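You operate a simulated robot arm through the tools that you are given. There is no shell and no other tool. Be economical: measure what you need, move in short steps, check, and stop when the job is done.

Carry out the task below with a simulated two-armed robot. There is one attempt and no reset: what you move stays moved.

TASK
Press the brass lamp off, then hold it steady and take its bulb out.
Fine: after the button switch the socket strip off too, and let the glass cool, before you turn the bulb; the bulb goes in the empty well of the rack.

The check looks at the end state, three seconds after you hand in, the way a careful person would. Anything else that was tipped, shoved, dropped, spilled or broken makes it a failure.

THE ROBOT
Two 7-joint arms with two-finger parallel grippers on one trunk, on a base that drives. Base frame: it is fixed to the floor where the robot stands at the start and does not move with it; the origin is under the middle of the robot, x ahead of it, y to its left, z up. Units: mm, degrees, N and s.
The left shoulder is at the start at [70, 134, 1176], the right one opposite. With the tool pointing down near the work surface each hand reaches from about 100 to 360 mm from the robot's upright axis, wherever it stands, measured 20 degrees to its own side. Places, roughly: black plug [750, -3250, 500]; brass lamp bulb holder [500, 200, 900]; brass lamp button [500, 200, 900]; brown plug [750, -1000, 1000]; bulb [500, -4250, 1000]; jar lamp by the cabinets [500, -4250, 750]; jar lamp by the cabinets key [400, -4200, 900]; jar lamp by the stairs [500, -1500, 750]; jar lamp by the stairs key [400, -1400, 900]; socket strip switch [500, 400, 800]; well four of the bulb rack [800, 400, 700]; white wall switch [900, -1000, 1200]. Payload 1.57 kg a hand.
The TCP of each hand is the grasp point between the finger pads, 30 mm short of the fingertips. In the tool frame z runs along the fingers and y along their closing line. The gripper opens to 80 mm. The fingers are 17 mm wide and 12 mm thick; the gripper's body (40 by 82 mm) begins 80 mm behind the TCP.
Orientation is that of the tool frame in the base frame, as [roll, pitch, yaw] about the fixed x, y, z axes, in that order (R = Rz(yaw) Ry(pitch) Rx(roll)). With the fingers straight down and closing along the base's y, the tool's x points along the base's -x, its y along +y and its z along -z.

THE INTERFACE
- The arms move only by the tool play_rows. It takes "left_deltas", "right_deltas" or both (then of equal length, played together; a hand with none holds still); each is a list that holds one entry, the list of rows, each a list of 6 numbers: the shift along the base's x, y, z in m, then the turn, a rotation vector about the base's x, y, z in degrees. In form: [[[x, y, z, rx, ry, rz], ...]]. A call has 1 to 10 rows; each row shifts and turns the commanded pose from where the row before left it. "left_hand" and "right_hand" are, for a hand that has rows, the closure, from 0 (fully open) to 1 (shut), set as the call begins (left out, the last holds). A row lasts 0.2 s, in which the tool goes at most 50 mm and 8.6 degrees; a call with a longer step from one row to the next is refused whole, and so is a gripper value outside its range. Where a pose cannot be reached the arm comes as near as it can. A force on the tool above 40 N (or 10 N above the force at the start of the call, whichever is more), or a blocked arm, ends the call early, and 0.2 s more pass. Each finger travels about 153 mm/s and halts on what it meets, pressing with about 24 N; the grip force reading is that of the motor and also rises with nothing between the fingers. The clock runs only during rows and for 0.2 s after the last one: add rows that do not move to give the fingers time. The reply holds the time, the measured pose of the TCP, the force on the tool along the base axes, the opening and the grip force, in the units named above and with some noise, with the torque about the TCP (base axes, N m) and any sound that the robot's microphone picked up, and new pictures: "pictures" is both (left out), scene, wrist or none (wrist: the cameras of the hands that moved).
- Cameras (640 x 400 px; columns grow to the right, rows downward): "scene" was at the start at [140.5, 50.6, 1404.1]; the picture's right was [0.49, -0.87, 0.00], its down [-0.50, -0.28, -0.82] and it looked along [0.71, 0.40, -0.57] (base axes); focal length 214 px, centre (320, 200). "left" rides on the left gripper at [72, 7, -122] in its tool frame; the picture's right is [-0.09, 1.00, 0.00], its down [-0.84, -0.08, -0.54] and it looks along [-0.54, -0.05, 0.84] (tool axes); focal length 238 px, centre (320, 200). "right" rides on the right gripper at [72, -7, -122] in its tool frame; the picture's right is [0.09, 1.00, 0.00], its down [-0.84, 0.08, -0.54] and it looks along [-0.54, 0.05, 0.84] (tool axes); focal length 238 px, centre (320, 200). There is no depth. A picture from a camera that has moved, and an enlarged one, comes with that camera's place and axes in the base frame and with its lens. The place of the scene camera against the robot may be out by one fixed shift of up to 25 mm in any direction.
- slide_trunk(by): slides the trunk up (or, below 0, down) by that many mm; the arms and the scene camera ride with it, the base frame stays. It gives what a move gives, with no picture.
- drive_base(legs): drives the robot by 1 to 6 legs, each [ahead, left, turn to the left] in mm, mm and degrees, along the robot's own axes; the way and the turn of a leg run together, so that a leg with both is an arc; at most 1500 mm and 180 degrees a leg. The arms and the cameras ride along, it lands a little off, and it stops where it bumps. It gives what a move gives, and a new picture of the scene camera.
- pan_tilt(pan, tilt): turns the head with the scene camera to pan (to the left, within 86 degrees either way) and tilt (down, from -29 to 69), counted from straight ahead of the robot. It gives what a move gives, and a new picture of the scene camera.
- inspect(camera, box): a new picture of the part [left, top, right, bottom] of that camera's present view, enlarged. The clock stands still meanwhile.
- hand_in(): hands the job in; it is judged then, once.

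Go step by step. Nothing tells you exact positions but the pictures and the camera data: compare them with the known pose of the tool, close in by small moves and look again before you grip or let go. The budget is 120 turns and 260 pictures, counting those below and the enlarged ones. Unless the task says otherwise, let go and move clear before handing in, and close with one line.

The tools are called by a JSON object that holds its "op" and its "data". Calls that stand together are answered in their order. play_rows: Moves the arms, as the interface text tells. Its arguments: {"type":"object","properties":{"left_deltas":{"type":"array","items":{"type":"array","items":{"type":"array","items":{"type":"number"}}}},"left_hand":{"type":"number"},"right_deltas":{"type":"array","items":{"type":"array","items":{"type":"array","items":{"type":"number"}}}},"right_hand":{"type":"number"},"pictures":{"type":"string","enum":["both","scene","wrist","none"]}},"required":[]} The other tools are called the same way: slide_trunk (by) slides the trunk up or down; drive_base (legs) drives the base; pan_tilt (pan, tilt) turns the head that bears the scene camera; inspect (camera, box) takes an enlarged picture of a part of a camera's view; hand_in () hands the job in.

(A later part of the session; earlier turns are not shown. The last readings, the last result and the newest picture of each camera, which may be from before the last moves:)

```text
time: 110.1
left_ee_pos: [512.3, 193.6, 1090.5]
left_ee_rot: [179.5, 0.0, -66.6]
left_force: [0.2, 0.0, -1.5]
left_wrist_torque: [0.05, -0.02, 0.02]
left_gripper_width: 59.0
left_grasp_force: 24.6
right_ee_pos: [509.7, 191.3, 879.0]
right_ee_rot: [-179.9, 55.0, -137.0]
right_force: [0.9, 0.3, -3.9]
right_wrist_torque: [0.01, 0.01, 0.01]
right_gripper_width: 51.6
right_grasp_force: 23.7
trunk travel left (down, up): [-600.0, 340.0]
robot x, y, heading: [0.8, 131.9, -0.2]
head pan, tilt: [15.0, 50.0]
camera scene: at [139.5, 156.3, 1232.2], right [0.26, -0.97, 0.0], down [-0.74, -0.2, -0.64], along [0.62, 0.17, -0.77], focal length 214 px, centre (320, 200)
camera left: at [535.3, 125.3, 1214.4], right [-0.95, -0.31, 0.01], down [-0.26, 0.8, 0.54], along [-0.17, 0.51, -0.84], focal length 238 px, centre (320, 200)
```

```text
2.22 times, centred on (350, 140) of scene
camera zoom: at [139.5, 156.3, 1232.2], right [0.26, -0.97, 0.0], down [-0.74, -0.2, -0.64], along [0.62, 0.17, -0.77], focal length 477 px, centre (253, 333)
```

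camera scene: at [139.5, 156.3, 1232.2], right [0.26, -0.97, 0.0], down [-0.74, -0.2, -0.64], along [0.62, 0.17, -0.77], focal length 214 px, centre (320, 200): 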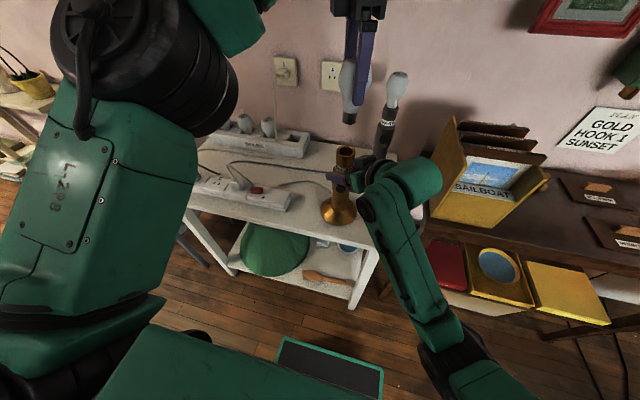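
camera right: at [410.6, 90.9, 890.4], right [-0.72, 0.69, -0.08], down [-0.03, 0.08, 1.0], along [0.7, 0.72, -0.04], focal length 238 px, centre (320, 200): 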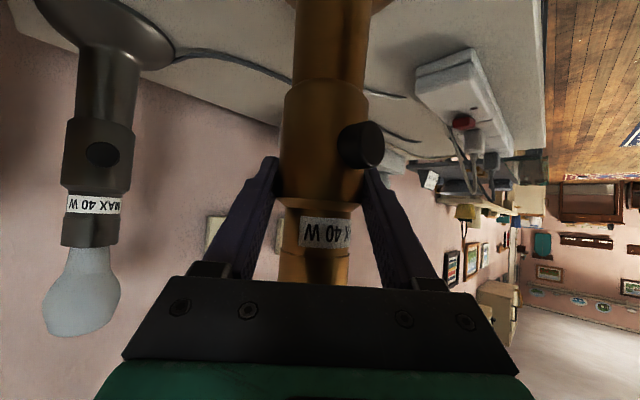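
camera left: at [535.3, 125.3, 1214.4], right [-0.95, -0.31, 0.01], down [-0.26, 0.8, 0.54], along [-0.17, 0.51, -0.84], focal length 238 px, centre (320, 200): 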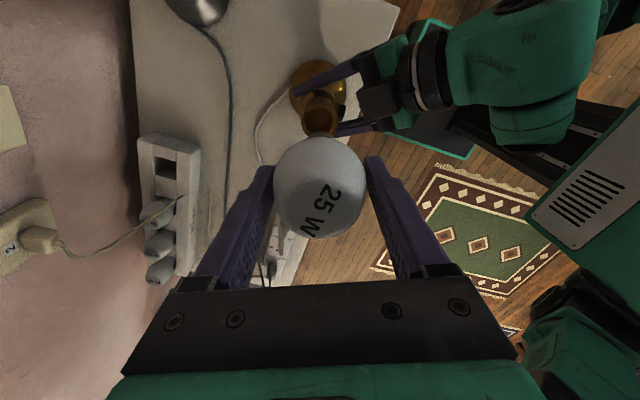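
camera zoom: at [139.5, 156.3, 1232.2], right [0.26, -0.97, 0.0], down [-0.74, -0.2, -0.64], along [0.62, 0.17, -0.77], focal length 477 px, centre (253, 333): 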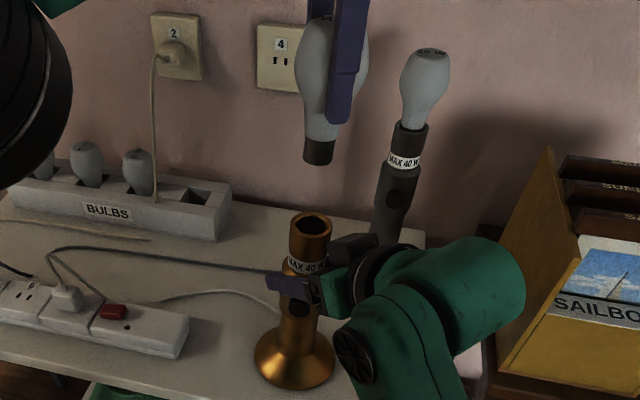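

The bulb is out, dark base below. The right hand still carries about 4 N of lamp weight, so I'll ease it down until the base rests before opening.

{"op": "play_rows", "data": {"right_deltas": [[[0, 0, -0.0005, 0, 0, 0], [0, 0, -0.0005, 0, 0, 0], [0, 0, 0, 0, 0, 0]]], "pictures": "none"}}

```text
time: 110.9
left_ee_pos: [512.7, 194.7, 1090.1]
left_ee_rot: [179.5, -0.2, -66.6]
left_force: [0.1, -1.0, -1.2]
left_wrist_torque: [0.0, 0.01, -0.02]
left_gripper_width: 58.7
left_grasp_force: 24.0
right_ee_pos: [509.4, 192.0, 879.0]
right_ee_rot: [-179.9, 55.1, -136.9]
right_force: [1.2, 0.9, 0.1]
right_wrist_torque: [-0.13, -0.01, 0.06]
right_gripper_width: 51.8
right_grasp_force: 24.0
trunk travel left (down, up): [-600.0, 340.0]
robot x, y, heading: [-3.4, 132.5, -0.4]
head pan, tilt: [15.0, 50.0]
```

Force is now neutral. I'll open the right hand and back out along its approach line.

{"op": "play_rows", "data": {"right_deltas": [[[0, 0, 0, 0, 0, 0], [0, 0, 0, 0, 0, 0], [-0.006, -0.0056, 0.0057, 0, 0, 0], [-0.012, -0.011, 0.0115, 0, 0, 0], [-0.018, -0.0165, 0.017, 0, 0, 0], [-0.018, -0.0165, 0.017, 0, 0, 0], [-0.018, -0.0165, 0.017, 0, 0, 0], [-0.018, -0.0165, 0.017, 0, 0, 0]]], "right_hand": 0, "pictures": "both"}}

```text
time: 112.7
left_ee_pos: [510.7, 198.0, 1091.9]
left_ee_rot: [179.6, -0.3, -66.4]
left_force: [0.7, 0.2, -0.3]
left_wrist_torque: [-0.05, -0.02, -0.01]
left_gripper_width: 59.0
left_grasp_force: 23.8
right_ee_pos: [422.4, 100.2, 957.5]
right_ee_rot: [-174.9, 53.0, -134.3]
right_force: [-0.4, 0.3, 0.4]
right_wrist_torque: [0.0, 0.0, 0.0]
right_gripper_width: 80.2
right_grasp_force: 0.1
trunk travel left (down, up): [-600.0, 340.0]
robot x, y, heading: [-2.2, 128.6, -0.1]
head pan, tilt: [15.0, 50.0]
camera scene: at [138.2, 160.5, 1232.3], right [0.26, -0.97, 0.0], down [-0.74, -0.2, -0.64], along [0.62, 0.16, -0.77], focal length 214 px, centre (320, 200)
camera right: at [321.5, 2.5, 973.3], right [-0.7, 0.71, -0.13], down [-0.04, 0.14, 0.99], along [0.72, 0.69, -0.08], focal length 238 px, centre (320, 200)
```

scene: 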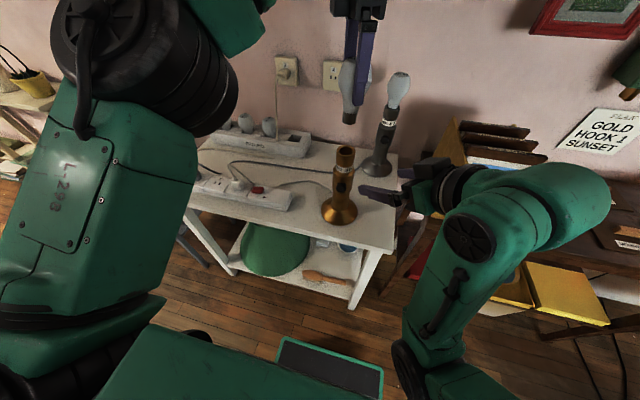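
right: 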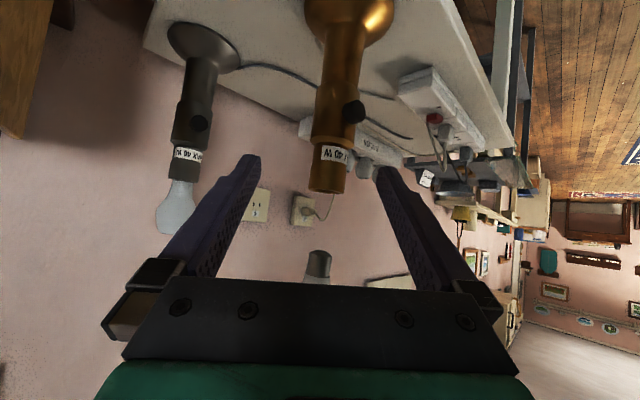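

The lamp stands upright and is clear. Before driving I'll tuck the right hand up and back.

{"op": "play_rows", "data": {"right_deltas": [[[-0.01, -0.015, 0.02, 0, 0, 0], [-0.01, -0.015, 0.02, 0, 0, 0], [-0.01, -0.015, 0.02, 0, 0, 0], [-0.01, -0.015, 0.02, 0, 0, 0], [0, -0.01, 0.02, 0, 0, 0], [0, -0.01, 0.02, 0, 0, 0], [0, -0.01, 0.02, 0, 0, 0]]], "pictures": "none"}}

{"op": "inspect", "data": {"camera": "scene", "box": [200, 100, 340, 188]}}

{"op": "inspect", "data": {"camera": "left", "box": [0, 100, 240, 300]}}

```text
time: 114.3
left_ee_pos: [512.7, 193.9, 1090.9]
left_ee_rot: [179.5, -0.1, -66.5]
left_force: [0.2, -0.7, -0.5]
left_wrist_torque: [0.02, -0.02, 0.02]
left_gripper_width: 58.6
left_grasp_force: 23.9
right_ee_pos: [424.4, 45.4, 1100.0]
right_ee_rot: [-180.0, 54.9, -137.0]
right_force: [-1.1, 0.1, -0.5]
right_wrist_torque: [0.01, -0.02, -0.02]
right_gripper_width: 80.0
right_grasp_force: 0.1
right hand out of reach, approached as far as the arm can: row 1, 2, 3, 4
trunk travel left (down, up): [-600.0, 340.0]
robot x, y, heading: [1.9, 132.3, 0.0]
head pan, tilt: [15.0, 50.0]
```

```text
4.55 times, centred on (270, 144) of scene
camera zoom: at [139.3, 156.7, 1232.2], right [0.26, -0.97, 0.0], down [-0.74, -0.2, -0.64], along [0.62, 0.17, -0.77], focal length 975 px, centre (547, 454)
```

zoom: 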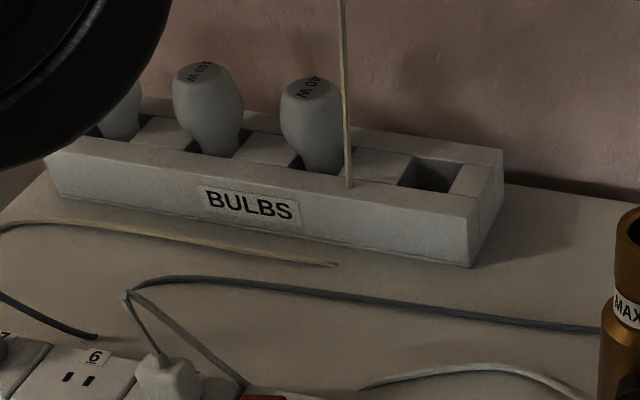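

```text
2.00 times, centred on (120, 200) of left
camera zoom: at [535.3, 125.8, 1214.2], right [-0.95, -0.31, 0.01], down [-0.26, 0.8, 0.54], along [-0.17, 0.51, -0.84], focal length 477 px, centre (720, 200)
```

zoom: 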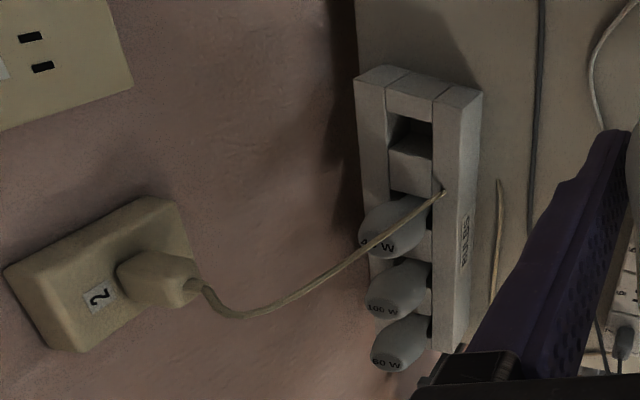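

The wells are about 85 mm apart, and the loose cord hangs between bulb three and the empty well, which is near (755,408). I'll drive forward and left so the left hand can reach it; both hands are high enough to clear the lamps.

{"op": "drive_base", "data": {"legs": [[155, 115, 0]]}}

{"op": "inspect", "data": {"camera": "left", "box": [0, 0, 640, 400]}}

```text
time: 115.8
left_ee_pos: [668.3, 310.9, 1091.3]
left_ee_rot: [179.5, 0.0, -66.7]
left_force: [-0.8, -0.3, -0.7]
left_wrist_torque: [-0.01, 0.0, 0.01]
left_gripper_width: 58.9
left_grasp_force: 24.1
right_ee_pos: [580.1, 162.7, 1100.7]
right_ee_rot: [-179.9, 55.0, -137.1]
right_force: [0.5, -0.1, 0.7]
right_wrist_torque: [0.0, -0.01, 0.01]
right_gripper_width: 80.0
right_grasp_force: 0.0
trunk travel left (down, up): [-600.0, 340.0]
robot x, y, heading: [156.3, 244.4, -0.5]
head pan, tilt: [15.0, 50.0]
camera scene: at [296.1, 274.8, 1232.3], right [0.26, -0.97, 0.0], down [-0.74, -0.2, -0.64], along [0.62, 0.16, -0.77], focal length 214 px, centre (320, 200)
```

scene: 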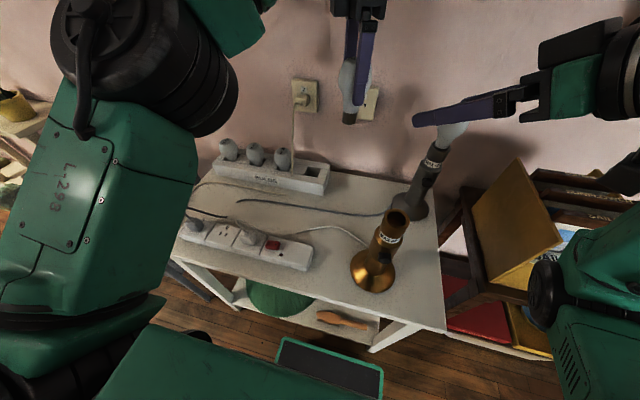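

```text
1.00 times, centred on (320, 200) of left (not enlarged: the box is as wide or as high as the picture)
camera zoom: at [691.9, 242.8, 1214.3], right [-0.95, -0.31, 0.01], down [-0.26, 0.8, 0.54], along [-0.17, 0.51, -0.84], focal length 238 px, centre (320, 200)
```

zoom: 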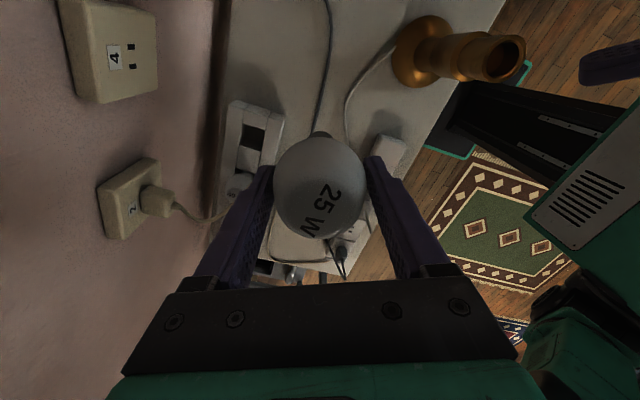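

The base landed well, and the empty well projects to about (762,412). I'll carry the bulb there, high, turning the hand so the fingers lie front and back and clear of the neighbouring bulb and cord.

{"op": "play_rows", "data": {"left_deltas": [[[0.018, 0.02, -0.01, 0, 0, -4.7], [0.018, 0.02, -0.01, 0, 0, -4.7], [0.018, 0.02, -0.01, 0, 0, -4.7], [0.018, 0.02, -0.01, 0, 0, -4.7], [0.018, 0.02, -0.01, 0, 0, -4.7]]], "pictures": "both"}}

{"op": "inspect", "data": {"camera": "scene", "box": [200, 40, 400, 200]}}

```text
time: 117.0
left_ee_pos: [702.1, 342.0, 1069.2]
left_ee_rot: [179.4, 0.2, -90.2]
left_force: [1.4, -2.0, -0.5]
left_wrist_torque: [0.05, 0.06, 0.0]
left_gripper_width: 58.9
left_grasp_force: 23.2
left hand out of reach, approached as far as the arm can: row 2, 3, 4, 5
right_ee_pos: [581.0, 159.4, 1098.4]
right_ee_rot: [179.8, 55.1, -137.4]
right_force: [0.6, -0.1, -0.1]
right_wrist_torque: [0.02, 0.04, 0.04]
right_gripper_width: 80.1
right_grasp_force: 0.1
trunk travel left (down, up): [-600.0, 340.0]
robot x, y, heading: [157.8, 246.4, -0.2]
head pan, tilt: [15.0, 50.0]
camera scene: at [297.0, 271.5, 1232.2], right [0.26, -0.97, 0.0], down [-0.74, -0.19, -0.64], along [0.62, 0.17, -0.77], focal length 214 px, centre (320, 200)
camera left: at [696.0, 269.0, 1192.2], right [-1.0, 0.1, 0.01], down [0.09, 0.84, 0.54], along [0.04, 0.54, -0.84], focal length 238 px, centre (320, 200)
```

scene: 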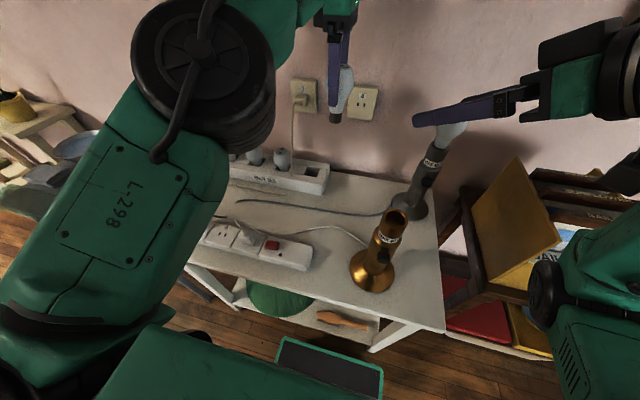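
left: 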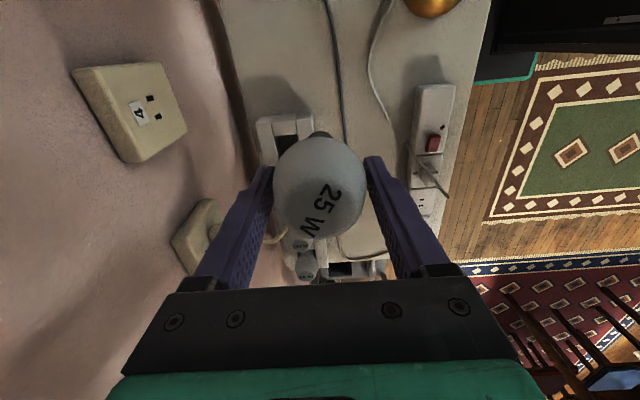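

```text
2.50 times, centred on (300, 120) of scene
camera zoom: at [297.0, 271.5, 1232.2], right [0.26, -0.97, 0.0], down [-0.74, -0.19, -0.64], along [0.62, 0.17, -0.77], focal length 536 px, centre (370, 400)
```

zoom: 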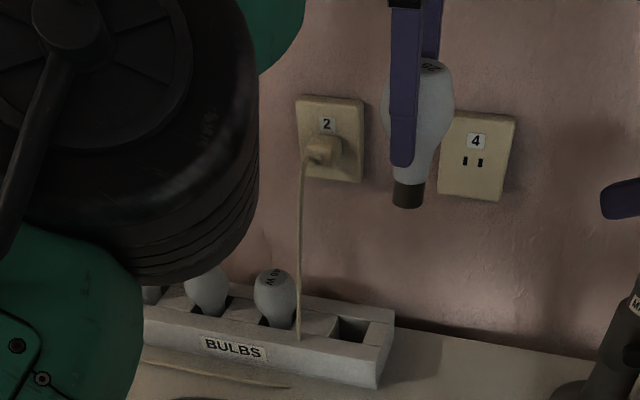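

The arm reaches about 535 mm from the shoulder, which is borderline here. There is about 45 mm of clearance to the table edge, so I'll advance another 22 mm and then move over the well at a lower height.

{"op": "drive_base", "data": {"legs": [[22, 0, 0]]}}

{"op": "play_rows", "data": {"left_deltas": [[[0, 0.01, -0.025, 0, 0, 0], [0, 0.01, -0.025, 0, 0, 0], [0.008, 0.012, -0.02, 0, 0, 0], [0.008, 0.012, -0.02, 0, 0, 0], [0.008, 0.012, -0.015, 0, 0, 0], [0.006, 0.01, -0.01, 0, 0, 0]]], "pictures": "both"}}

{"op": "inspect", "data": {"camera": "scene", "box": [200, 60, 400, 210]}}

```text
time: 117.8
left_ee_pos: [719.6, 345.3, 1070.9]
left_ee_rot: [179.6, 0.0, -90.3]
left_force: [0.7, 0.2, -0.1]
left_wrist_torque: [-0.02, -0.02, -0.03]
left_gripper_width: 58.8
left_grasp_force: 23.7
right_ee_pos: [600.9, 163.9, 1101.4]
right_ee_rot: [-179.8, 55.1, -136.8]
right_force: [-0.3, 0.5, 0.2]
right_wrist_torque: [-0.03, 0.01, -0.02]
right_gripper_width: 79.9
right_grasp_force: 0.0
trunk travel left (down, up): [-600.0, 340.0]
robot x, y, heading: [181.0, 250.3, 0.2]
head pan, tilt: [15.0, 50.0]
camera scene: at [314.8, 275.4, 1232.6], right [0.26, -0.97, 0.0], down [-0.74, -0.2, -0.64], along [0.62, 0.16, -0.76], focal length 214 px, centre (320, 200)
```

scene: 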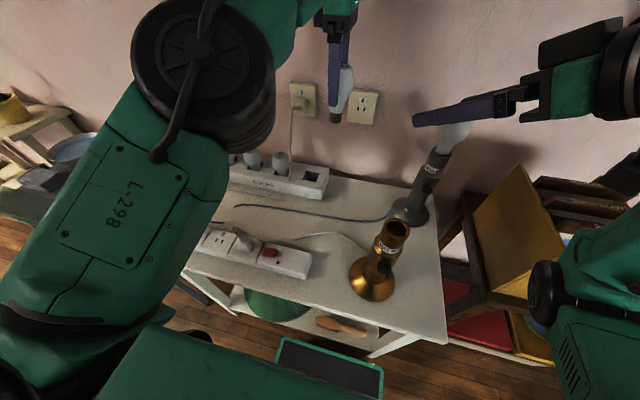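

```text
time: 119.2
left_ee_pos: [752.8, 410.8, 953.6]
left_ee_rot: [179.6, -0.2, -90.1]
left_force: [-0.7, 0.1, 0.0]
left_wrist_torque: [-0.01, -0.04, 0.0]
left_gripper_width: 58.9
left_grasp_force: 23.6
right_ee_pos: [602.9, 163.9, 1101.0]
right_ee_rot: [-179.9, 55.0, -137.1]
right_force: [-0.1, -0.4, 0.1]
right_wrist_torque: [0.01, 0.0, -0.01]
right_gripper_width: 80.0
right_grasp_force: 0.0
trunk travel left (down, up): [-600.0, 340.0]
robot x, y, heading: [181.5, 249.1, -0.1]
head pan, tilt: [15.0, 50.0]
camera scene: at [317.9, 275.5, 1232.2], right [0.26, -0.97, 0.0], down [-0.74, -0.2, -0.64], along [0.62, 0.16, -0.77], focal length 214 px, centre (320, 200)
camera left: at [746.5, 339.1, 1077.3], right [-1.0, 0.1, 0.01], down [0.08, 0.84, 0.54], along [0.04, 0.54, -0.84], focal length 238 px, centre (320, 200)
```

scene: 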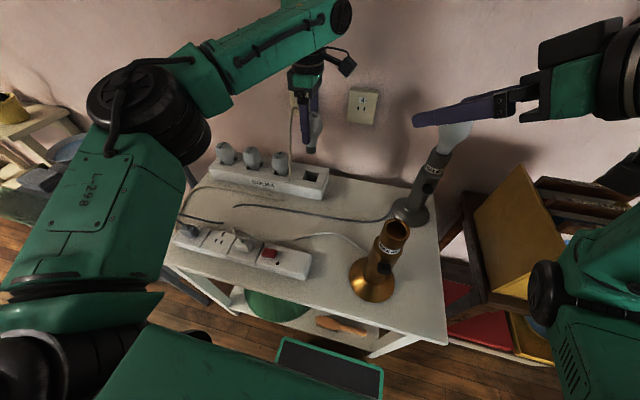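
left: 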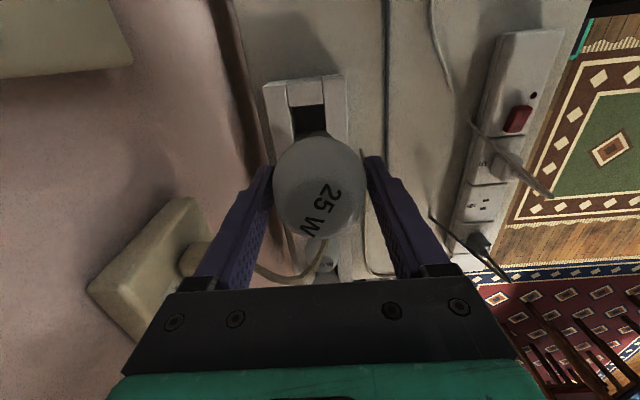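

```text
2.67 times, centred on (300, 135) of scene
camera zoom: at [317.9, 275.5, 1232.2], right [0.26, -0.97, 0.0], down [-0.74, -0.2, -0.64], along [0.62, 0.16, -0.77], focal length 572 px, centre (373, 373)
```

zoom: 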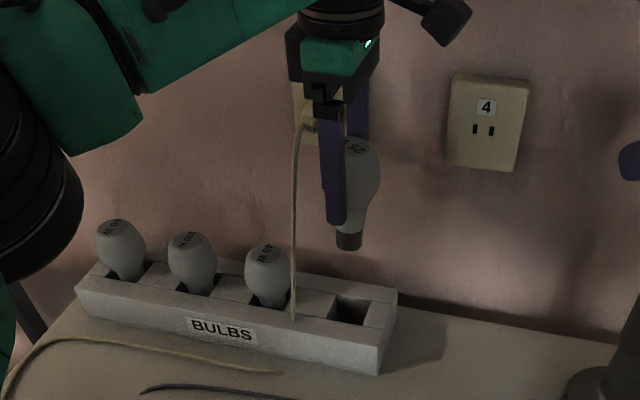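

The plug and cord turn out to be about 60 mm to the +y side and against the wall, clear of the hand. The well centre is at about (762,412), so I'll align and descend until the bulb base is just above the rack.

{"op": "play_rows", "data": {"left_deltas": [[[0.005, 0.001, -0.01, 0, 0, 0], [0.004, 0, -0.015, 0, 0, 0], [0, 0, -0.015, 0, 0, 0], [0, 0, -0.015, 0, 0, 0], [0, 0, -0.012, 0, 0, 0]]], "pictures": "both"}}

{"op": "inspect", "data": {"camera": "scene", "box": [250, 110, 350, 210]}}

```text
time: 120.4
left_ee_pos: [761.8, 411.6, 887.5]
left_ee_rot: [179.5, 0.0, -90.2]
left_force: [0.4, 0.5, -0.7]
left_wrist_torque: [0.0, -0.02, 0.01]
left_gripper_width: 58.8
left_grasp_force: 24.0
right_ee_pos: [602.6, 163.1, 1100.4]
right_ee_rot: [-179.9, 55.0, -137.2]
right_force: [0.2, 1.2, -0.7]
right_wrist_torque: [0.0, 0.0, 0.01]
right_gripper_width: 79.7
right_grasp_force: 0.0
trunk travel left (down, up): [-600.0, 340.0]
robot x, y, heading: [180.0, 247.5, -0.1]
head pan, tilt: [15.0, 50.0]
camera scene: at [317.7, 275.0, 1232.2], right [0.26, -0.97, 0.0], down [-0.74, -0.2, -0.64], along [0.62, 0.16, -0.77], focal length 214 px, centre (320, 200)
camera left: at [755.4, 338.7, 1010.4], right [-1.0, 0.1, 0.01], down [0.08, 0.84, 0.54], along [0.04, 0.54, -0.84], focal length 238 px, centre (320, 200)
```

scene: 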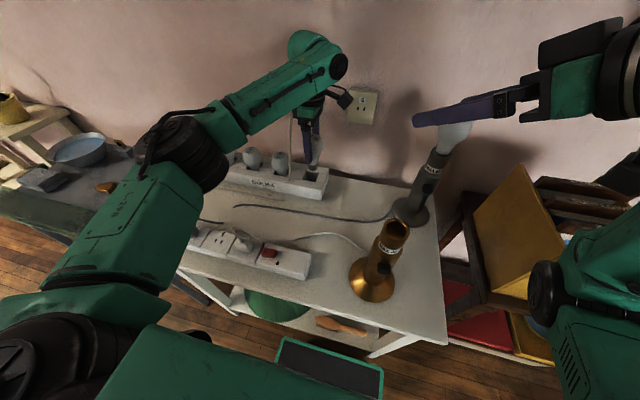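
left: 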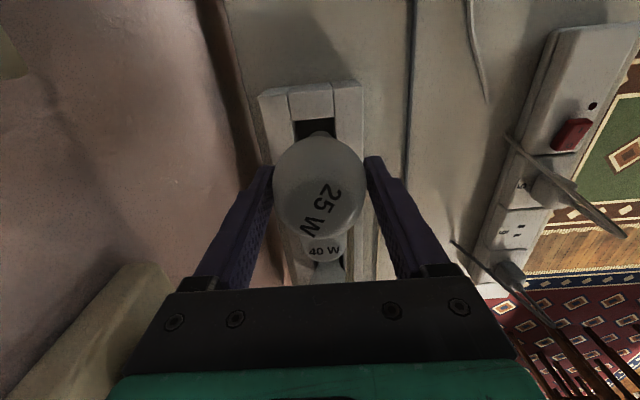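

```text
4.00 times, centred on (300, 160) of scene
camera zoom: at [317.7, 275.0, 1232.2], right [0.26, -0.97, 0.0], down [-0.74, -0.2, -0.64], along [0.62, 0.16, -0.77], focal length 858 px, centre (400, 360)
```

zoom: 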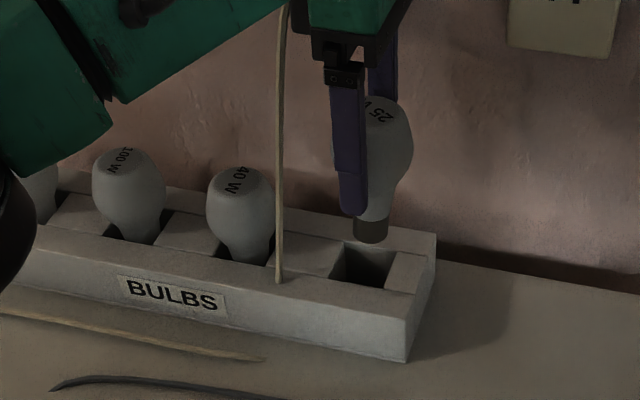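

The base lines up with the hole, so I'll nudge it 1–2 mm and lower it in while watching the force.

{"op": "play_rows", "data": {"left_deltas": [[[0.001, 0.002, -0.008, 0, 0, 0], [0, 0, -0.008, 0, 0, 0], [0, 0, -0.006, 0, 0, 0], [0, 0, -0.005, 0, 0, 0], [0, 0, -0.005, 0, 0, 0]]], "pictures": "wrist"}}

{"op": "inspect", "data": {"camera": "scene", "box": [250, 110, 350, 210]}}

```text
time: 121.6
left_ee_pos: [763.5, 412.8, 855.0]
left_ee_rot: [179.5, -0.1, -90.2]
left_force: [0.1, 0.6, -0.5]
left_wrist_torque: [0.0, 0.02, -0.02]
left_gripper_width: 58.7
left_grasp_force: 23.7
right_ee_pos: [602.7, 163.3, 1100.0]
right_ee_rot: [-179.9, 54.9, -137.2]
right_force: [0.2, -0.3, 0.4]
right_wrist_torque: [0.01, 0.01, 0.02]
right_gripper_width: 80.1
right_grasp_force: 0.0
trunk travel left (down, up): [-600.0, 340.0]
robot x, y, heading: [179.5, 246.4, -0.1]
head pan, tilt: [15.0, 50.0]
camera left: at [756.8, 341.7, 978.9], right [-1.0, 0.1, 0.01], down [0.09, 0.84, 0.54], along [0.04, 0.54, -0.84], focal length 238 px, centre (320, 200)
```

left: 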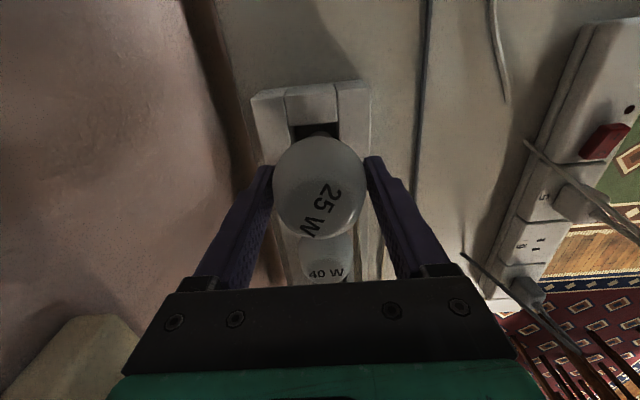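

```text
4.00 times, centred on (300, 160) of scene
camera zoom: at [317.6, 274.9, 1232.2], right [0.26, -0.97, 0.0], down [-0.74, -0.2, -0.64], along [0.62, 0.16, -0.77], focal length 858 px, centre (400, 360)
```

zoom: 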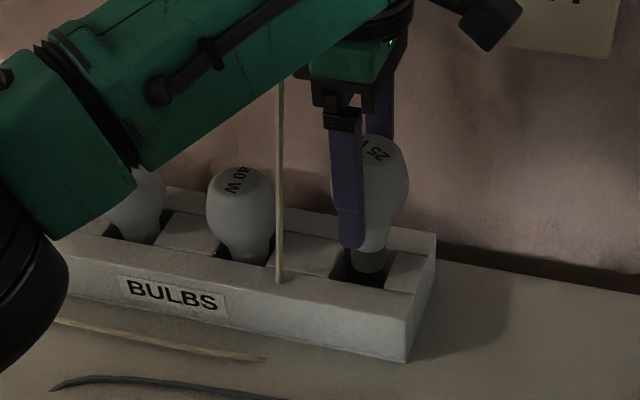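

The base is entering the well, and the neighbouring bulb's height suggests about 35 mm more to go. I'll continue slowly.

{"op": "play_rows", "data": {"left_deltas": [[[0, 0, -0.005, 0, 0, 0], [0, 0, -0.005, 0, 0, 0], [0, 0, -0.005, 0, 0, 0], [0, 0, -0.004, 0, 0, 0], [0, 0, -0.003, 0, 0, 0]]], "pictures": "none"}}

{"op": "inspect", "data": {"camera": "scene", "box": [250, 110, 350, 210]}}

```text
time: 122.8
left_ee_pos: [762.7, 413.4, 833.9]
left_ee_rot: [179.5, -0.2, -90.1]
left_force: [-0.7, -0.5, -1.5]
left_wrist_torque: [0.0, 0.0, 0.0]
left_gripper_width: 58.7
left_grasp_force: 23.4
right_ee_pos: [602.2, 162.4, 1099.2]
right_ee_rot: [-179.9, 55.0, -137.1]
right_force: [0.7, 0.3, 0.8]
right_wrist_torque: [-0.04, -0.02, -0.01]
right_gripper_width: 79.9
right_grasp_force: 0.1
trunk travel left (down, up): [-600.0, 340.0]
robot x, y, heading: [180.9, 244.8, -0.1]
head pan, tilt: [15.0, 50.0]
```

```text
4.00 times, centred on (300, 160) of scene
camera zoom: at [317.6, 274.9, 1232.2], right [0.26, -0.97, 0.0], down [-0.74, -0.2, -0.64], along [0.62, 0.16, -0.77], focal length 858 px, centre (400, 360)
```

zoom: 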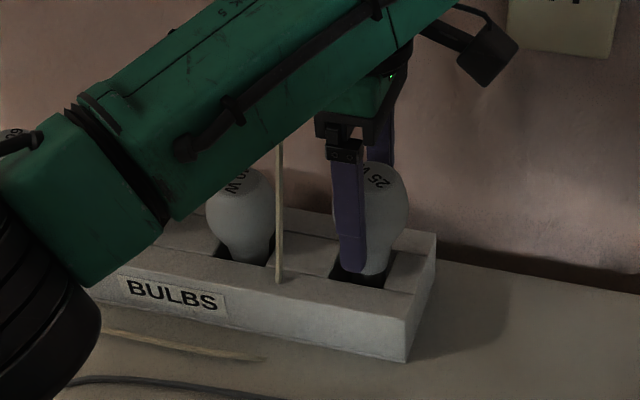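

{"op": "play_rows", "data": {"left_deltas": [[[0, 0, -0.003, 0, 0, 0], [0, 0, -0.003, 0, 0, 0], [0, 0, -0.002, 0, 0, 0], [0, 0, -0.002, 0, 0, 0]]], "pictures": "both"}}

```text
time: 123.8
left_ee_pos: [764.3, 413.2, 823.2]
left_ee_rot: [179.5, -0.2, -90.3]
left_force: [-1.0, -0.5, -1.0]
left_wrist_torque: [0.03, -0.01, 0.02]
left_gripper_width: 58.6
left_grasp_force: 24.0
right_ee_pos: [602.3, 163.3, 1100.2]
right_ee_rot: [-179.9, 55.0, -137.0]
right_force: [-0.1, 0.3, 0.5]
right_wrist_torque: [-0.01, -0.01, 0.04]
right_gripper_width: 79.8
right_grasp_force: 0.1
trunk travel left (down, up): [-600.0, 340.0]
robot x, y, heading: [177.5, 246.1, -0.2]
head pan, tilt: [15.0, 50.0]
camera scene: at [317.6, 274.9, 1232.2], right [0.26, -0.97, 0.0], down [-0.74, -0.2, -0.64], along [0.62, 0.16, -0.77], focal length 214 px, centre (320, 200)
camera left: at [756.7, 341.5, 946.5], right [-1.0, 0.1, 0.01], down [0.09, 0.84, 0.54], along [0.04, 0.54, -0.84], focal length 238 px, centre (320, 200)
```

scene: 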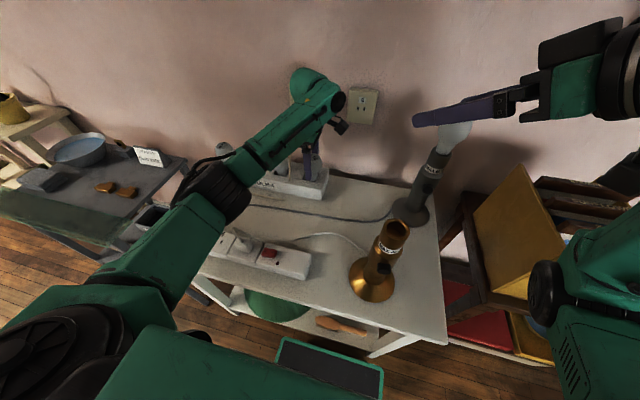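
left: 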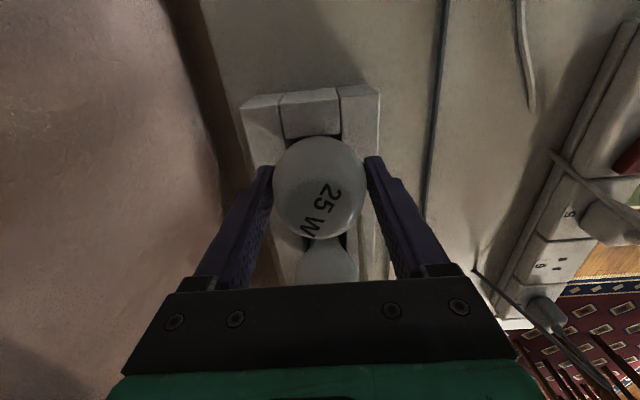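

{"op": "play_rows", "data": {"left_deltas": [[[0, 0, -0.002, 0, 0, 0], [0, 0, -0.002, 0, 0, 0], [0, 0, -0.001, 0, 0, 0]]], "pictures": "none"}}

{"op": "inspect", "data": {"camera": "scene", "box": [270, 130, 340, 200]}}

```text
time: 124.6
left_ee_pos: [762.5, 413.9, 818.7]
left_ee_rot: [179.5, 0.0, -90.1]
left_force: [0.5, 1.7, 1.2]
left_wrist_torque: [0.06, 0.01, 0.0]
left_gripper_width: 58.8
left_grasp_force: 23.9
right_ee_pos: [602.0, 163.8, 1099.9]
right_ee_rot: [-179.9, 55.0, -137.0]
right_force: [0.8, -0.2, 0.2]
right_wrist_torque: [0.01, 0.02, 0.0]
right_gripper_width: 79.9
right_grasp_force: 0.1
trunk travel left (down, up): [-600.0, 340.0]
robot x, y, heading: [175.4, 252.1, -0.5]
head pan, tilt: [15.0, 50.0]
```

```text
5.71 times, centred on (305, 165) of scene
camera zoom: at [317.2, 275.3, 1232.3], right [0.26, -0.97, 0.0], down [-0.74, -0.2, -0.64], along [0.62, 0.16, -0.77], focal length 1226 px, centre (406, 400)
```

zoom: 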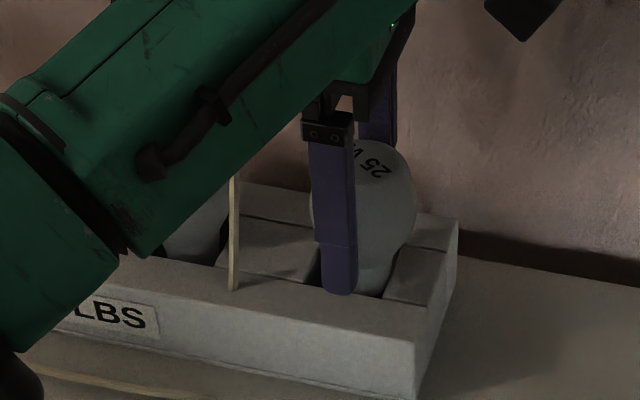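

{"op": "play_rows", "data": {"left_deltas": [[[0, 0, -0.001, 0, 0, 0], [0, 0, 0, 0, 0, 0]]], "pictures": "none"}}

```text
time: 125.2
left_ee_pos: [761.4, 414.4, 817.2]
left_ee_rot: [179.5, 0.0, -90.0]
left_force: [0.4, 5.4, 4.7]
left_wrist_torque: [0.16, -0.03, -0.01]
left_gripper_width: 58.9
left_grasp_force: 24.3
right_ee_pos: [603.2, 164.2, 1099.3]
right_ee_rot: [-179.9, 55.0, -137.0]
right_force: [-0.4, 0.4, -0.5]
right_wrist_torque: [0.01, 0.02, 0.04]
right_gripper_width: 80.2
right_grasp_force: 0.0
trunk travel left (down, up): [-600.0, 340.0]
robot x, y, heading: [181.2, 246.2, -0.0]
head pan, tilt: [15.0, 50.0]
```

The contact pushes up and in +y, so the neck is touching the -y edge of the well. I'll shift +y 2 mm to centre it.

{"op": "play_rows", "data": {"left_deltas": [[[0, 0.001, 0.0005, 0, 0, 0], [0, 0.001, 0, 0, 0, 0], [0, 0, 0, 0, 0, 0]]], "pictures": "wrist"}}

```text
time: 126.0
left_ee_pos: [763.7, 415.9, 818.7]
left_ee_rot: [179.4, -0.1, -90.2]
left_force: [0.2, -0.5, -1.2]
left_wrist_torque: [0.03, 0.02, -0.03]
left_gripper_width: 58.9
left_grasp_force: 23.9
right_ee_pos: [601.8, 162.8, 1100.2]
right_ee_rot: [-180.0, 55.0, -137.2]
right_force: [-0.7, -0.2, 0.9]
right_wrist_torque: [0.03, 0.01, -0.03]
right_gripper_width: 79.8
right_grasp_force: 0.0
trunk travel left (down, up): [-600.0, 340.0]
robot x, y, heading: [173.6, 248.1, -0.1]
head pan, tilt: [15.0, 50.0]
camera left: at [756.7, 343.6, 941.1], right [-1.0, 0.1, 0.01], down [0.09, 0.84, 0.54], along [0.04, 0.54, -0.84], focal length 238 px, centre (320, 200)
```

left: 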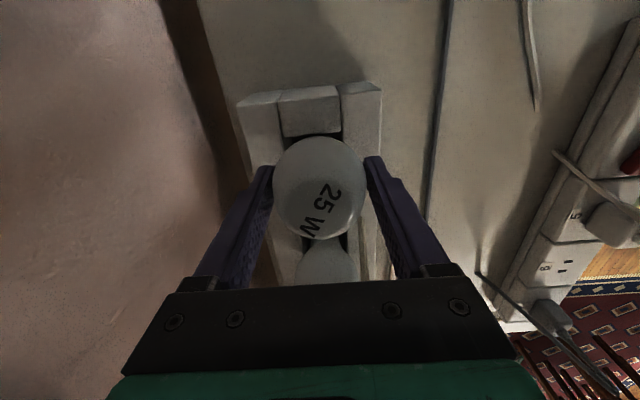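

Free again, so I'll lower on from here in 1 mm steps.

{"op": "play_rows", "data": {"left_deltas": [[[0, 0.001, -0.001, 0, 0, 0], [0, 0, -0.001, 0, 0, 0], [0, 0, -0.001, 0, 0, 0], [0, 0, 0, 0, 0, 0]]], "pictures": "none"}}

```text
time: 127.0
left_ee_pos: [763.4, 417.8, 815.8]
left_ee_rot: [179.5, -0.2, -90.2]
left_force: [-0.2, 0.8, 0.3]
left_wrist_torque: [0.03, 0.01, 0.04]
left_gripper_width: 58.8
left_grasp_force: 24.3
right_ee_pos: [602.8, 163.1, 1100.4]
right_ee_rot: [-180.0, 55.0, -137.1]
right_force: [0.5, 0.1, -0.2]
right_wrist_torque: [-0.04, -0.01, -0.02]
right_gripper_width: 80.0
right_grasp_force: 0.0
trunk travel left (down, up): [-600.0, 340.0]
robot x, y, heading: [183.7, 249.6, -0.4]
head pan, tilt: [15.0, 50.0]
```

{"op": "play_rows", "data": {"left_deltas": [[[0, 0.0005, -0.001, 0, 0, 0], [0, 0, -0.001, 0, 0, 0], [0, 0, 0, 0, 0, 0]]], "pictures": "none"}}

{"op": "inspect", "data": {"camera": "scene", "box": [270, 130, 340, 200]}}

{"op": "inspect", "data": {"camera": "left", "box": [220, 70, 420, 300]}}

```text
time: 127.8
left_ee_pos: [762.2, 417.0, 813.5]
left_ee_rot: [179.4, -0.2, -90.2]
left_force: [0.5, -0.4, 0.3]
left_wrist_torque: [0.01, -0.01, -0.02]
left_gripper_width: 58.8
left_grasp_force: 24.2
right_ee_pos: [602.5, 162.8, 1099.8]
right_ee_rot: [-179.9, 54.9, -137.1]
right_force: [0.2, 0.9, 0.6]
right_wrist_torque: [0.0, -0.01, 0.0]
right_gripper_width: 79.9
right_grasp_force: 0.0
trunk travel left (down, up): [-600.0, 340.0]
robot x, y, heading: [181.3, 247.8, -0.3]
head pan, tilt: [15.0, 50.0]
```

```text
5.71 times, centred on (305, 165) of scene
camera zoom: at [317.6, 274.9, 1232.2], right [0.26, -0.97, 0.0], down [-0.74, -0.2, -0.64], along [0.62, 0.16, -0.77], focal length 1226 px, centre (406, 400)
```

zoom: 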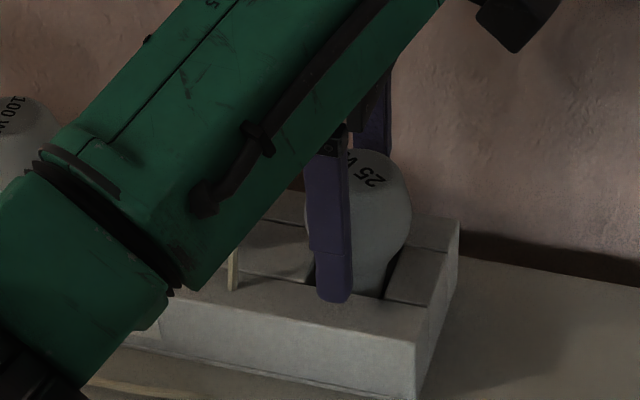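

```text
1.74 times, centred on (320, 185) of left
camera zoom: at [756.4, 345.0, 935.7], right [-1.0, 0.1, 0.01], down [0.09, 0.84, 0.54], along [0.04, 0.54, -0.84], focal length 414 px, centre (320, 226)
```

zoom: 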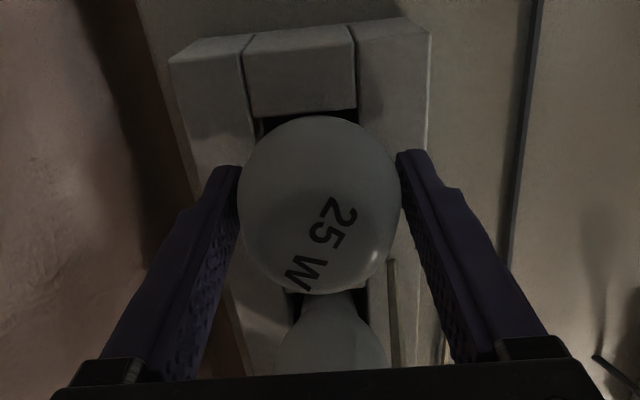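

No contact yet, and the neighbour's height suggests a few mm more. I'll continue gently.

{"op": "play_rows", "data": {"left_deltas": [[[0, 0, -0.001, 0, 0, 0], [0, 0, -0.001, 0, 0, 0], [0, 0, 0, 0, 0, 0]]], "pictures": "none"}}

```text
time: 128.6
left_ee_pos: [762.8, 415.8, 812.1]
left_ee_rot: [179.4, 0.0, -90.2]
left_force: [3.3, -1.0, 2.6]
left_wrist_torque: [-0.03, -0.06, 0.05]
left_gripper_width: 58.7
left_grasp_force: 23.9
right_ee_pos: [602.0, 163.2, 1099.1]
right_ee_rot: [-179.9, 55.0, -137.0]
right_force: [0.1, -0.1, 0.2]
right_wrist_torque: [-0.02, -0.01, -0.01]
right_gripper_width: 80.0
right_grasp_force: 0.0
trunk travel left (down, up): [-600.0, 340.0]
robot x, y, heading: [182.6, 249.3, -0.1]
head pan, tilt: [15.0, 50.0]
```

{"op": "play_rows", "data": {"left_deltas": [[[0.0015, 0, 0, 0, 0, 0], [0, 0, -0.001, 0, 0, 0], [0, 0, 0, 0, 0, 0]]], "pictures": "none"}}

```text
time: 129.4
left_ee_pos: [765.0, 416.5, 810.7]
left_ee_rot: [179.4, -0.1, -90.2]
left_force: [-0.6, -1.4, -0.4]
left_wrist_torque: [0.0, -0.02, 0.0]
left_gripper_width: 58.6
left_grasp_force: 24.5
right_ee_pos: [602.7, 163.4, 1101.1]
right_ee_rot: [-179.9, 54.9, -137.2]
right_force: [0.1, 0.1, 1.0]
right_wrist_torque: [0.03, 0.0, 0.0]
right_gripper_width: 80.0
right_grasp_force: 0.0
trunk travel left (down, up): [-600.0, 340.0]
robot x, y, heading: [173.9, 250.8, -0.2]
head pan, tilt: [15.0, 50.0]
```

{"op": "play_rows", "data": {"left_deltas": [[[0.0003, 0, -0.001, 0, 0, 0], [0, 0, -0.001, 0, 0, 0], [0, 0, 0, 0, 0, 0]]], "pictures": "none"}}

{"op": "inspect", "data": {"camera": "left", "box": [220, 70, 420, 300]}}

```text
time: 130.2
left_ee_pos: [764.0, 417.3, 808.1]
left_ee_rot: [179.5, -0.2, -90.2]
left_force: [0.4, 2.6, 1.8]
left_wrist_torque: [0.07, -0.01, 0.05]
left_gripper_width: 58.8
left_grasp_force: 23.9
right_ee_pos: [602.4, 163.8, 1100.6]
right_ee_rot: [-179.9, 55.0, -136.9]
right_force: [0.2, -0.4, 0.0]
right_wrist_torque: [-0.01, 0.05, 0.01]
right_gripper_width: 79.8
right_grasp_force: 0.0
trunk travel left (down, up): [-600.0, 340.0]
robot x, y, heading: [182.7, 248.2, 0.0]
head pan, tilt: [15.0, 50.0]
```

```text
1.74 times, centred on (320, 185) of left
camera zoom: at [758.5, 345.4, 931.2], right [-1.0, 0.1, 0.01], down [0.08, 0.84, 0.54], along [0.04, 0.54, -0.84], focal length 414 px, centre (320, 226)
```

zoom: 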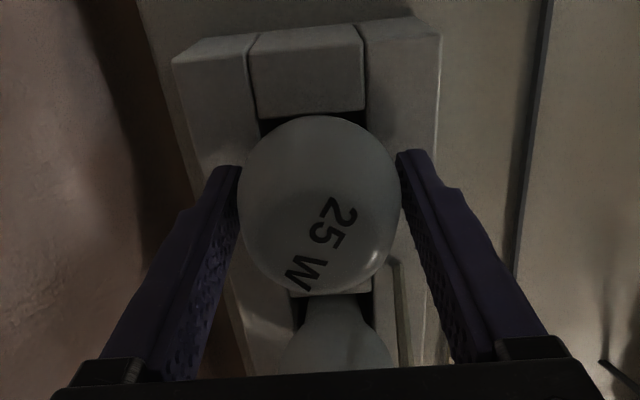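

The bulb is down in the well at roughly its neighbours' height, with light contact. I'll ease up 0.5 mm, open slightly to release, and look before lifting.

{"op": "play_rows", "data": {"left_deltas": [[[0, 0, 0.0005, 0, 0, 0], [0, 0, 0, 0, 0, 0], [0, 0, 0, 0, 0, 0]]], "left_hand": 0.17, "pictures": "both"}}

{"op": "inspect", "data": {"camera": "left", "box": [220, 70, 420, 300]}}

```text
time: 131.0
left_ee_pos: [763.6, 416.6, 808.2]
left_ee_rot: [179.5, -0.1, -90.2]
left_force: [-1.1, 0.3, 0.2]
left_wrist_torque: [0.02, -0.05, -0.02]
left_gripper_width: 66.5
left_grasp_force: 0.0
right_ee_pos: [603.0, 164.2, 1100.8]
right_ee_rot: [-179.9, 54.9, -137.1]
right_force: [-0.1, -0.8, -0.5]
right_wrist_torque: [0.01, -0.01, 0.04]
right_gripper_width: 80.1
right_grasp_force: 0.0
trunk travel left (down, up): [-600.0, 340.0]
robot x, y, heading: [181.2, 246.1, -0.0]
head pan, tilt: [15.0, 50.0]
camera scene: at [317.5, 274.8, 1232.2], right [0.26, -0.97, 0.0], down [-0.74, -0.2, -0.64], along [0.62, 0.16, -0.77], focal length 214 px, centre (320, 200)
camera left: at [758.2, 344.3, 931.5], right [-1.0, 0.1, 0.01], down [0.09, 0.84, 0.54], along [0.04, 0.54, -0.84], focal length 238 px, centre (320, 200)
```

scene: 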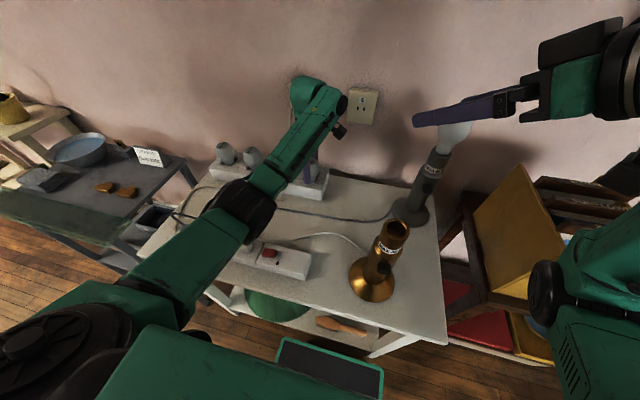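
left: 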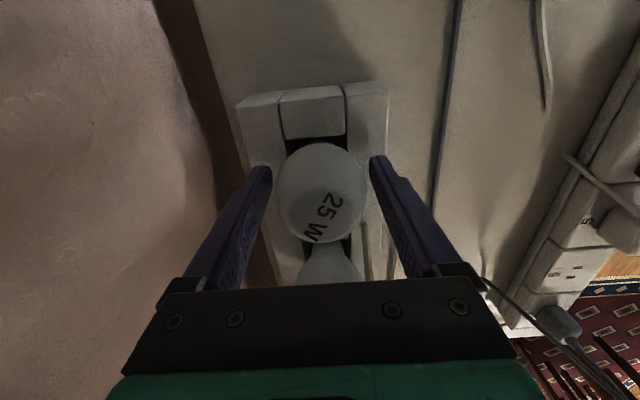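

```text
1.74 times, centred on (320, 185) of left
camera zoom: at [758.2, 344.3, 931.5], right [-1.0, 0.1, 0.01], down [0.09, 0.84, 0.54], along [0.04, 0.54, -0.84], focal length 414 px, centre (320, 226)
```

zoom: 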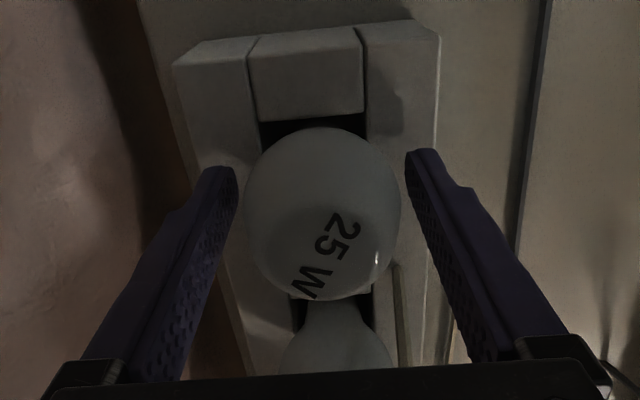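

Released, and the bulb settled upright in the well. I'll open fully and lift straight up.

{"op": "play_rows", "data": {"left_deltas": [[[0, 0, 0, 0, 0, 0], [0, 0, 0.005, 0, 0, 0], [0, 0, 0.01, 0, 0, 0], [0, 0, 0.015, 0, 0, 0], [0, 0, 0.02, 0, 0, 0], [0, 0, 0.025, 0, 0, 0], [-0.01, -0.01, 0.03, 0, 0, 0], [-0.015, -0.01, 0.035, 0, 0, 0], [-0.015, -0.01, 0.03, 0, 0, 0]]], "left_hand": 0, "pictures": "both"}}

{"op": "inspect", "data": {"camera": "scene", "box": [200, 110, 350, 210]}}

{"op": "inspect", "data": {"camera": "left", "box": [240, 60, 440, 260]}}

```text
time: 133.0
left_ee_pos: [724.6, 386.2, 979.5]
left_ee_rot: [179.4, 0.0, -90.2]
left_force: [-0.6, 0.0, -0.3]
left_wrist_torque: [0.0, 0.0, -0.02]
left_gripper_width: 80.0
left_grasp_force: 0.1
right_ee_pos: [601.6, 161.7, 1099.5]
right_ee_rot: [-179.9, 55.1, -137.0]
right_force: [-1.1, 0.2, -0.8]
right_wrist_torque: [0.03, 0.01, 0.0]
right_gripper_width: 80.3
right_grasp_force: 0.0
trunk travel left (down, up): [-600.0, 340.0]
robot x, y, heading: [180.8, 251.2, -0.0]
head pan, tilt: [15.0, 50.0]
camera scene: at [316.3, 274.4, 1232.3], right [0.26, -0.97, 0.0], down [-0.74, -0.2, -0.64], along [0.62, 0.16, -0.77], focal length 214 px, centre (320, 200)
camera left: at [718.0, 313.2, 1101.8], right [-1.0, 0.1, 0.01], down [0.08, 0.84, 0.54], along [0.04, 0.54, -0.84], focal length 238 px, centre (320, 200)
```

scene: 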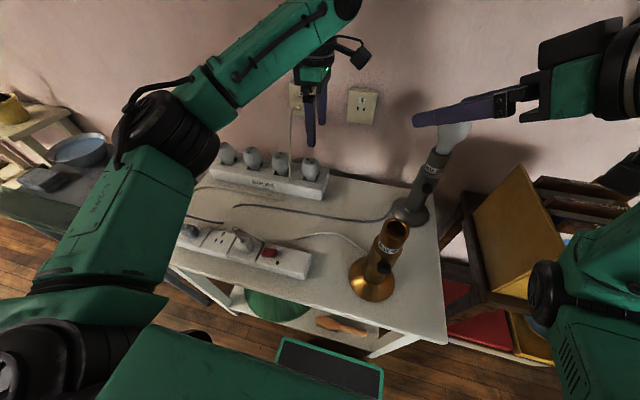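
left: 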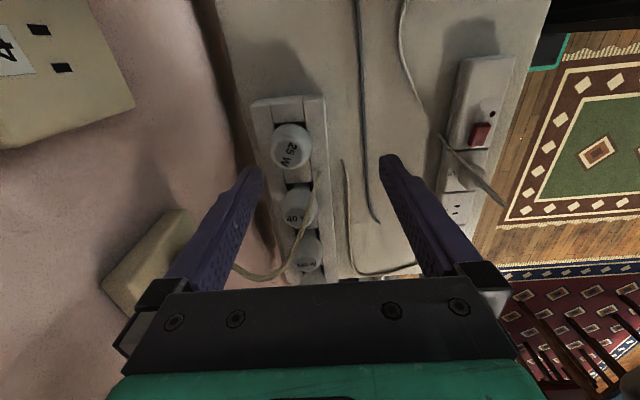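

```text
4.00 times, centred on (275, 160) of scene
camera zoom: at [316.3, 274.4, 1232.3], right [0.26, -0.97, 0.0], down [-0.74, -0.2, -0.64], along [0.62, 0.16, -0.77], focal length 858 px, centre (500, 360)
```

zoom: 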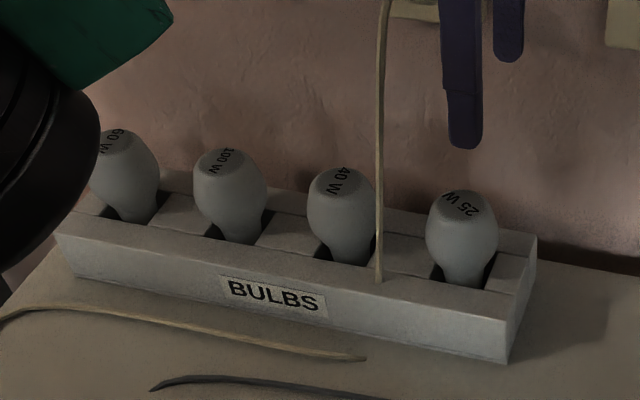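

```text
2.00 times, centred on (340, 160) of left
camera zoom: at [718.0, 313.2, 1101.8], right [-1.0, 0.1, 0.01], down [0.08, 0.84, 0.54], along [0.04, 0.54, -0.84], focal length 477 px, centre (280, 280)
```

zoom: 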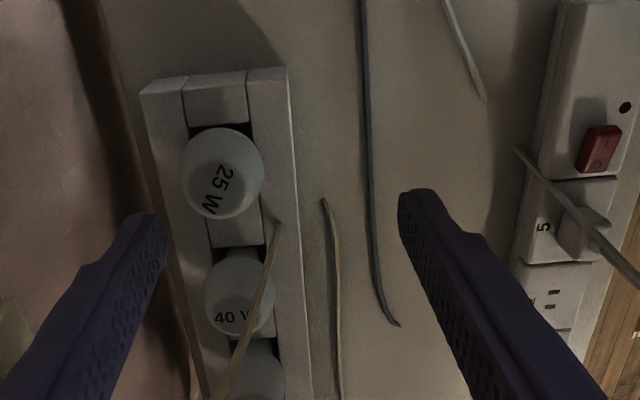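

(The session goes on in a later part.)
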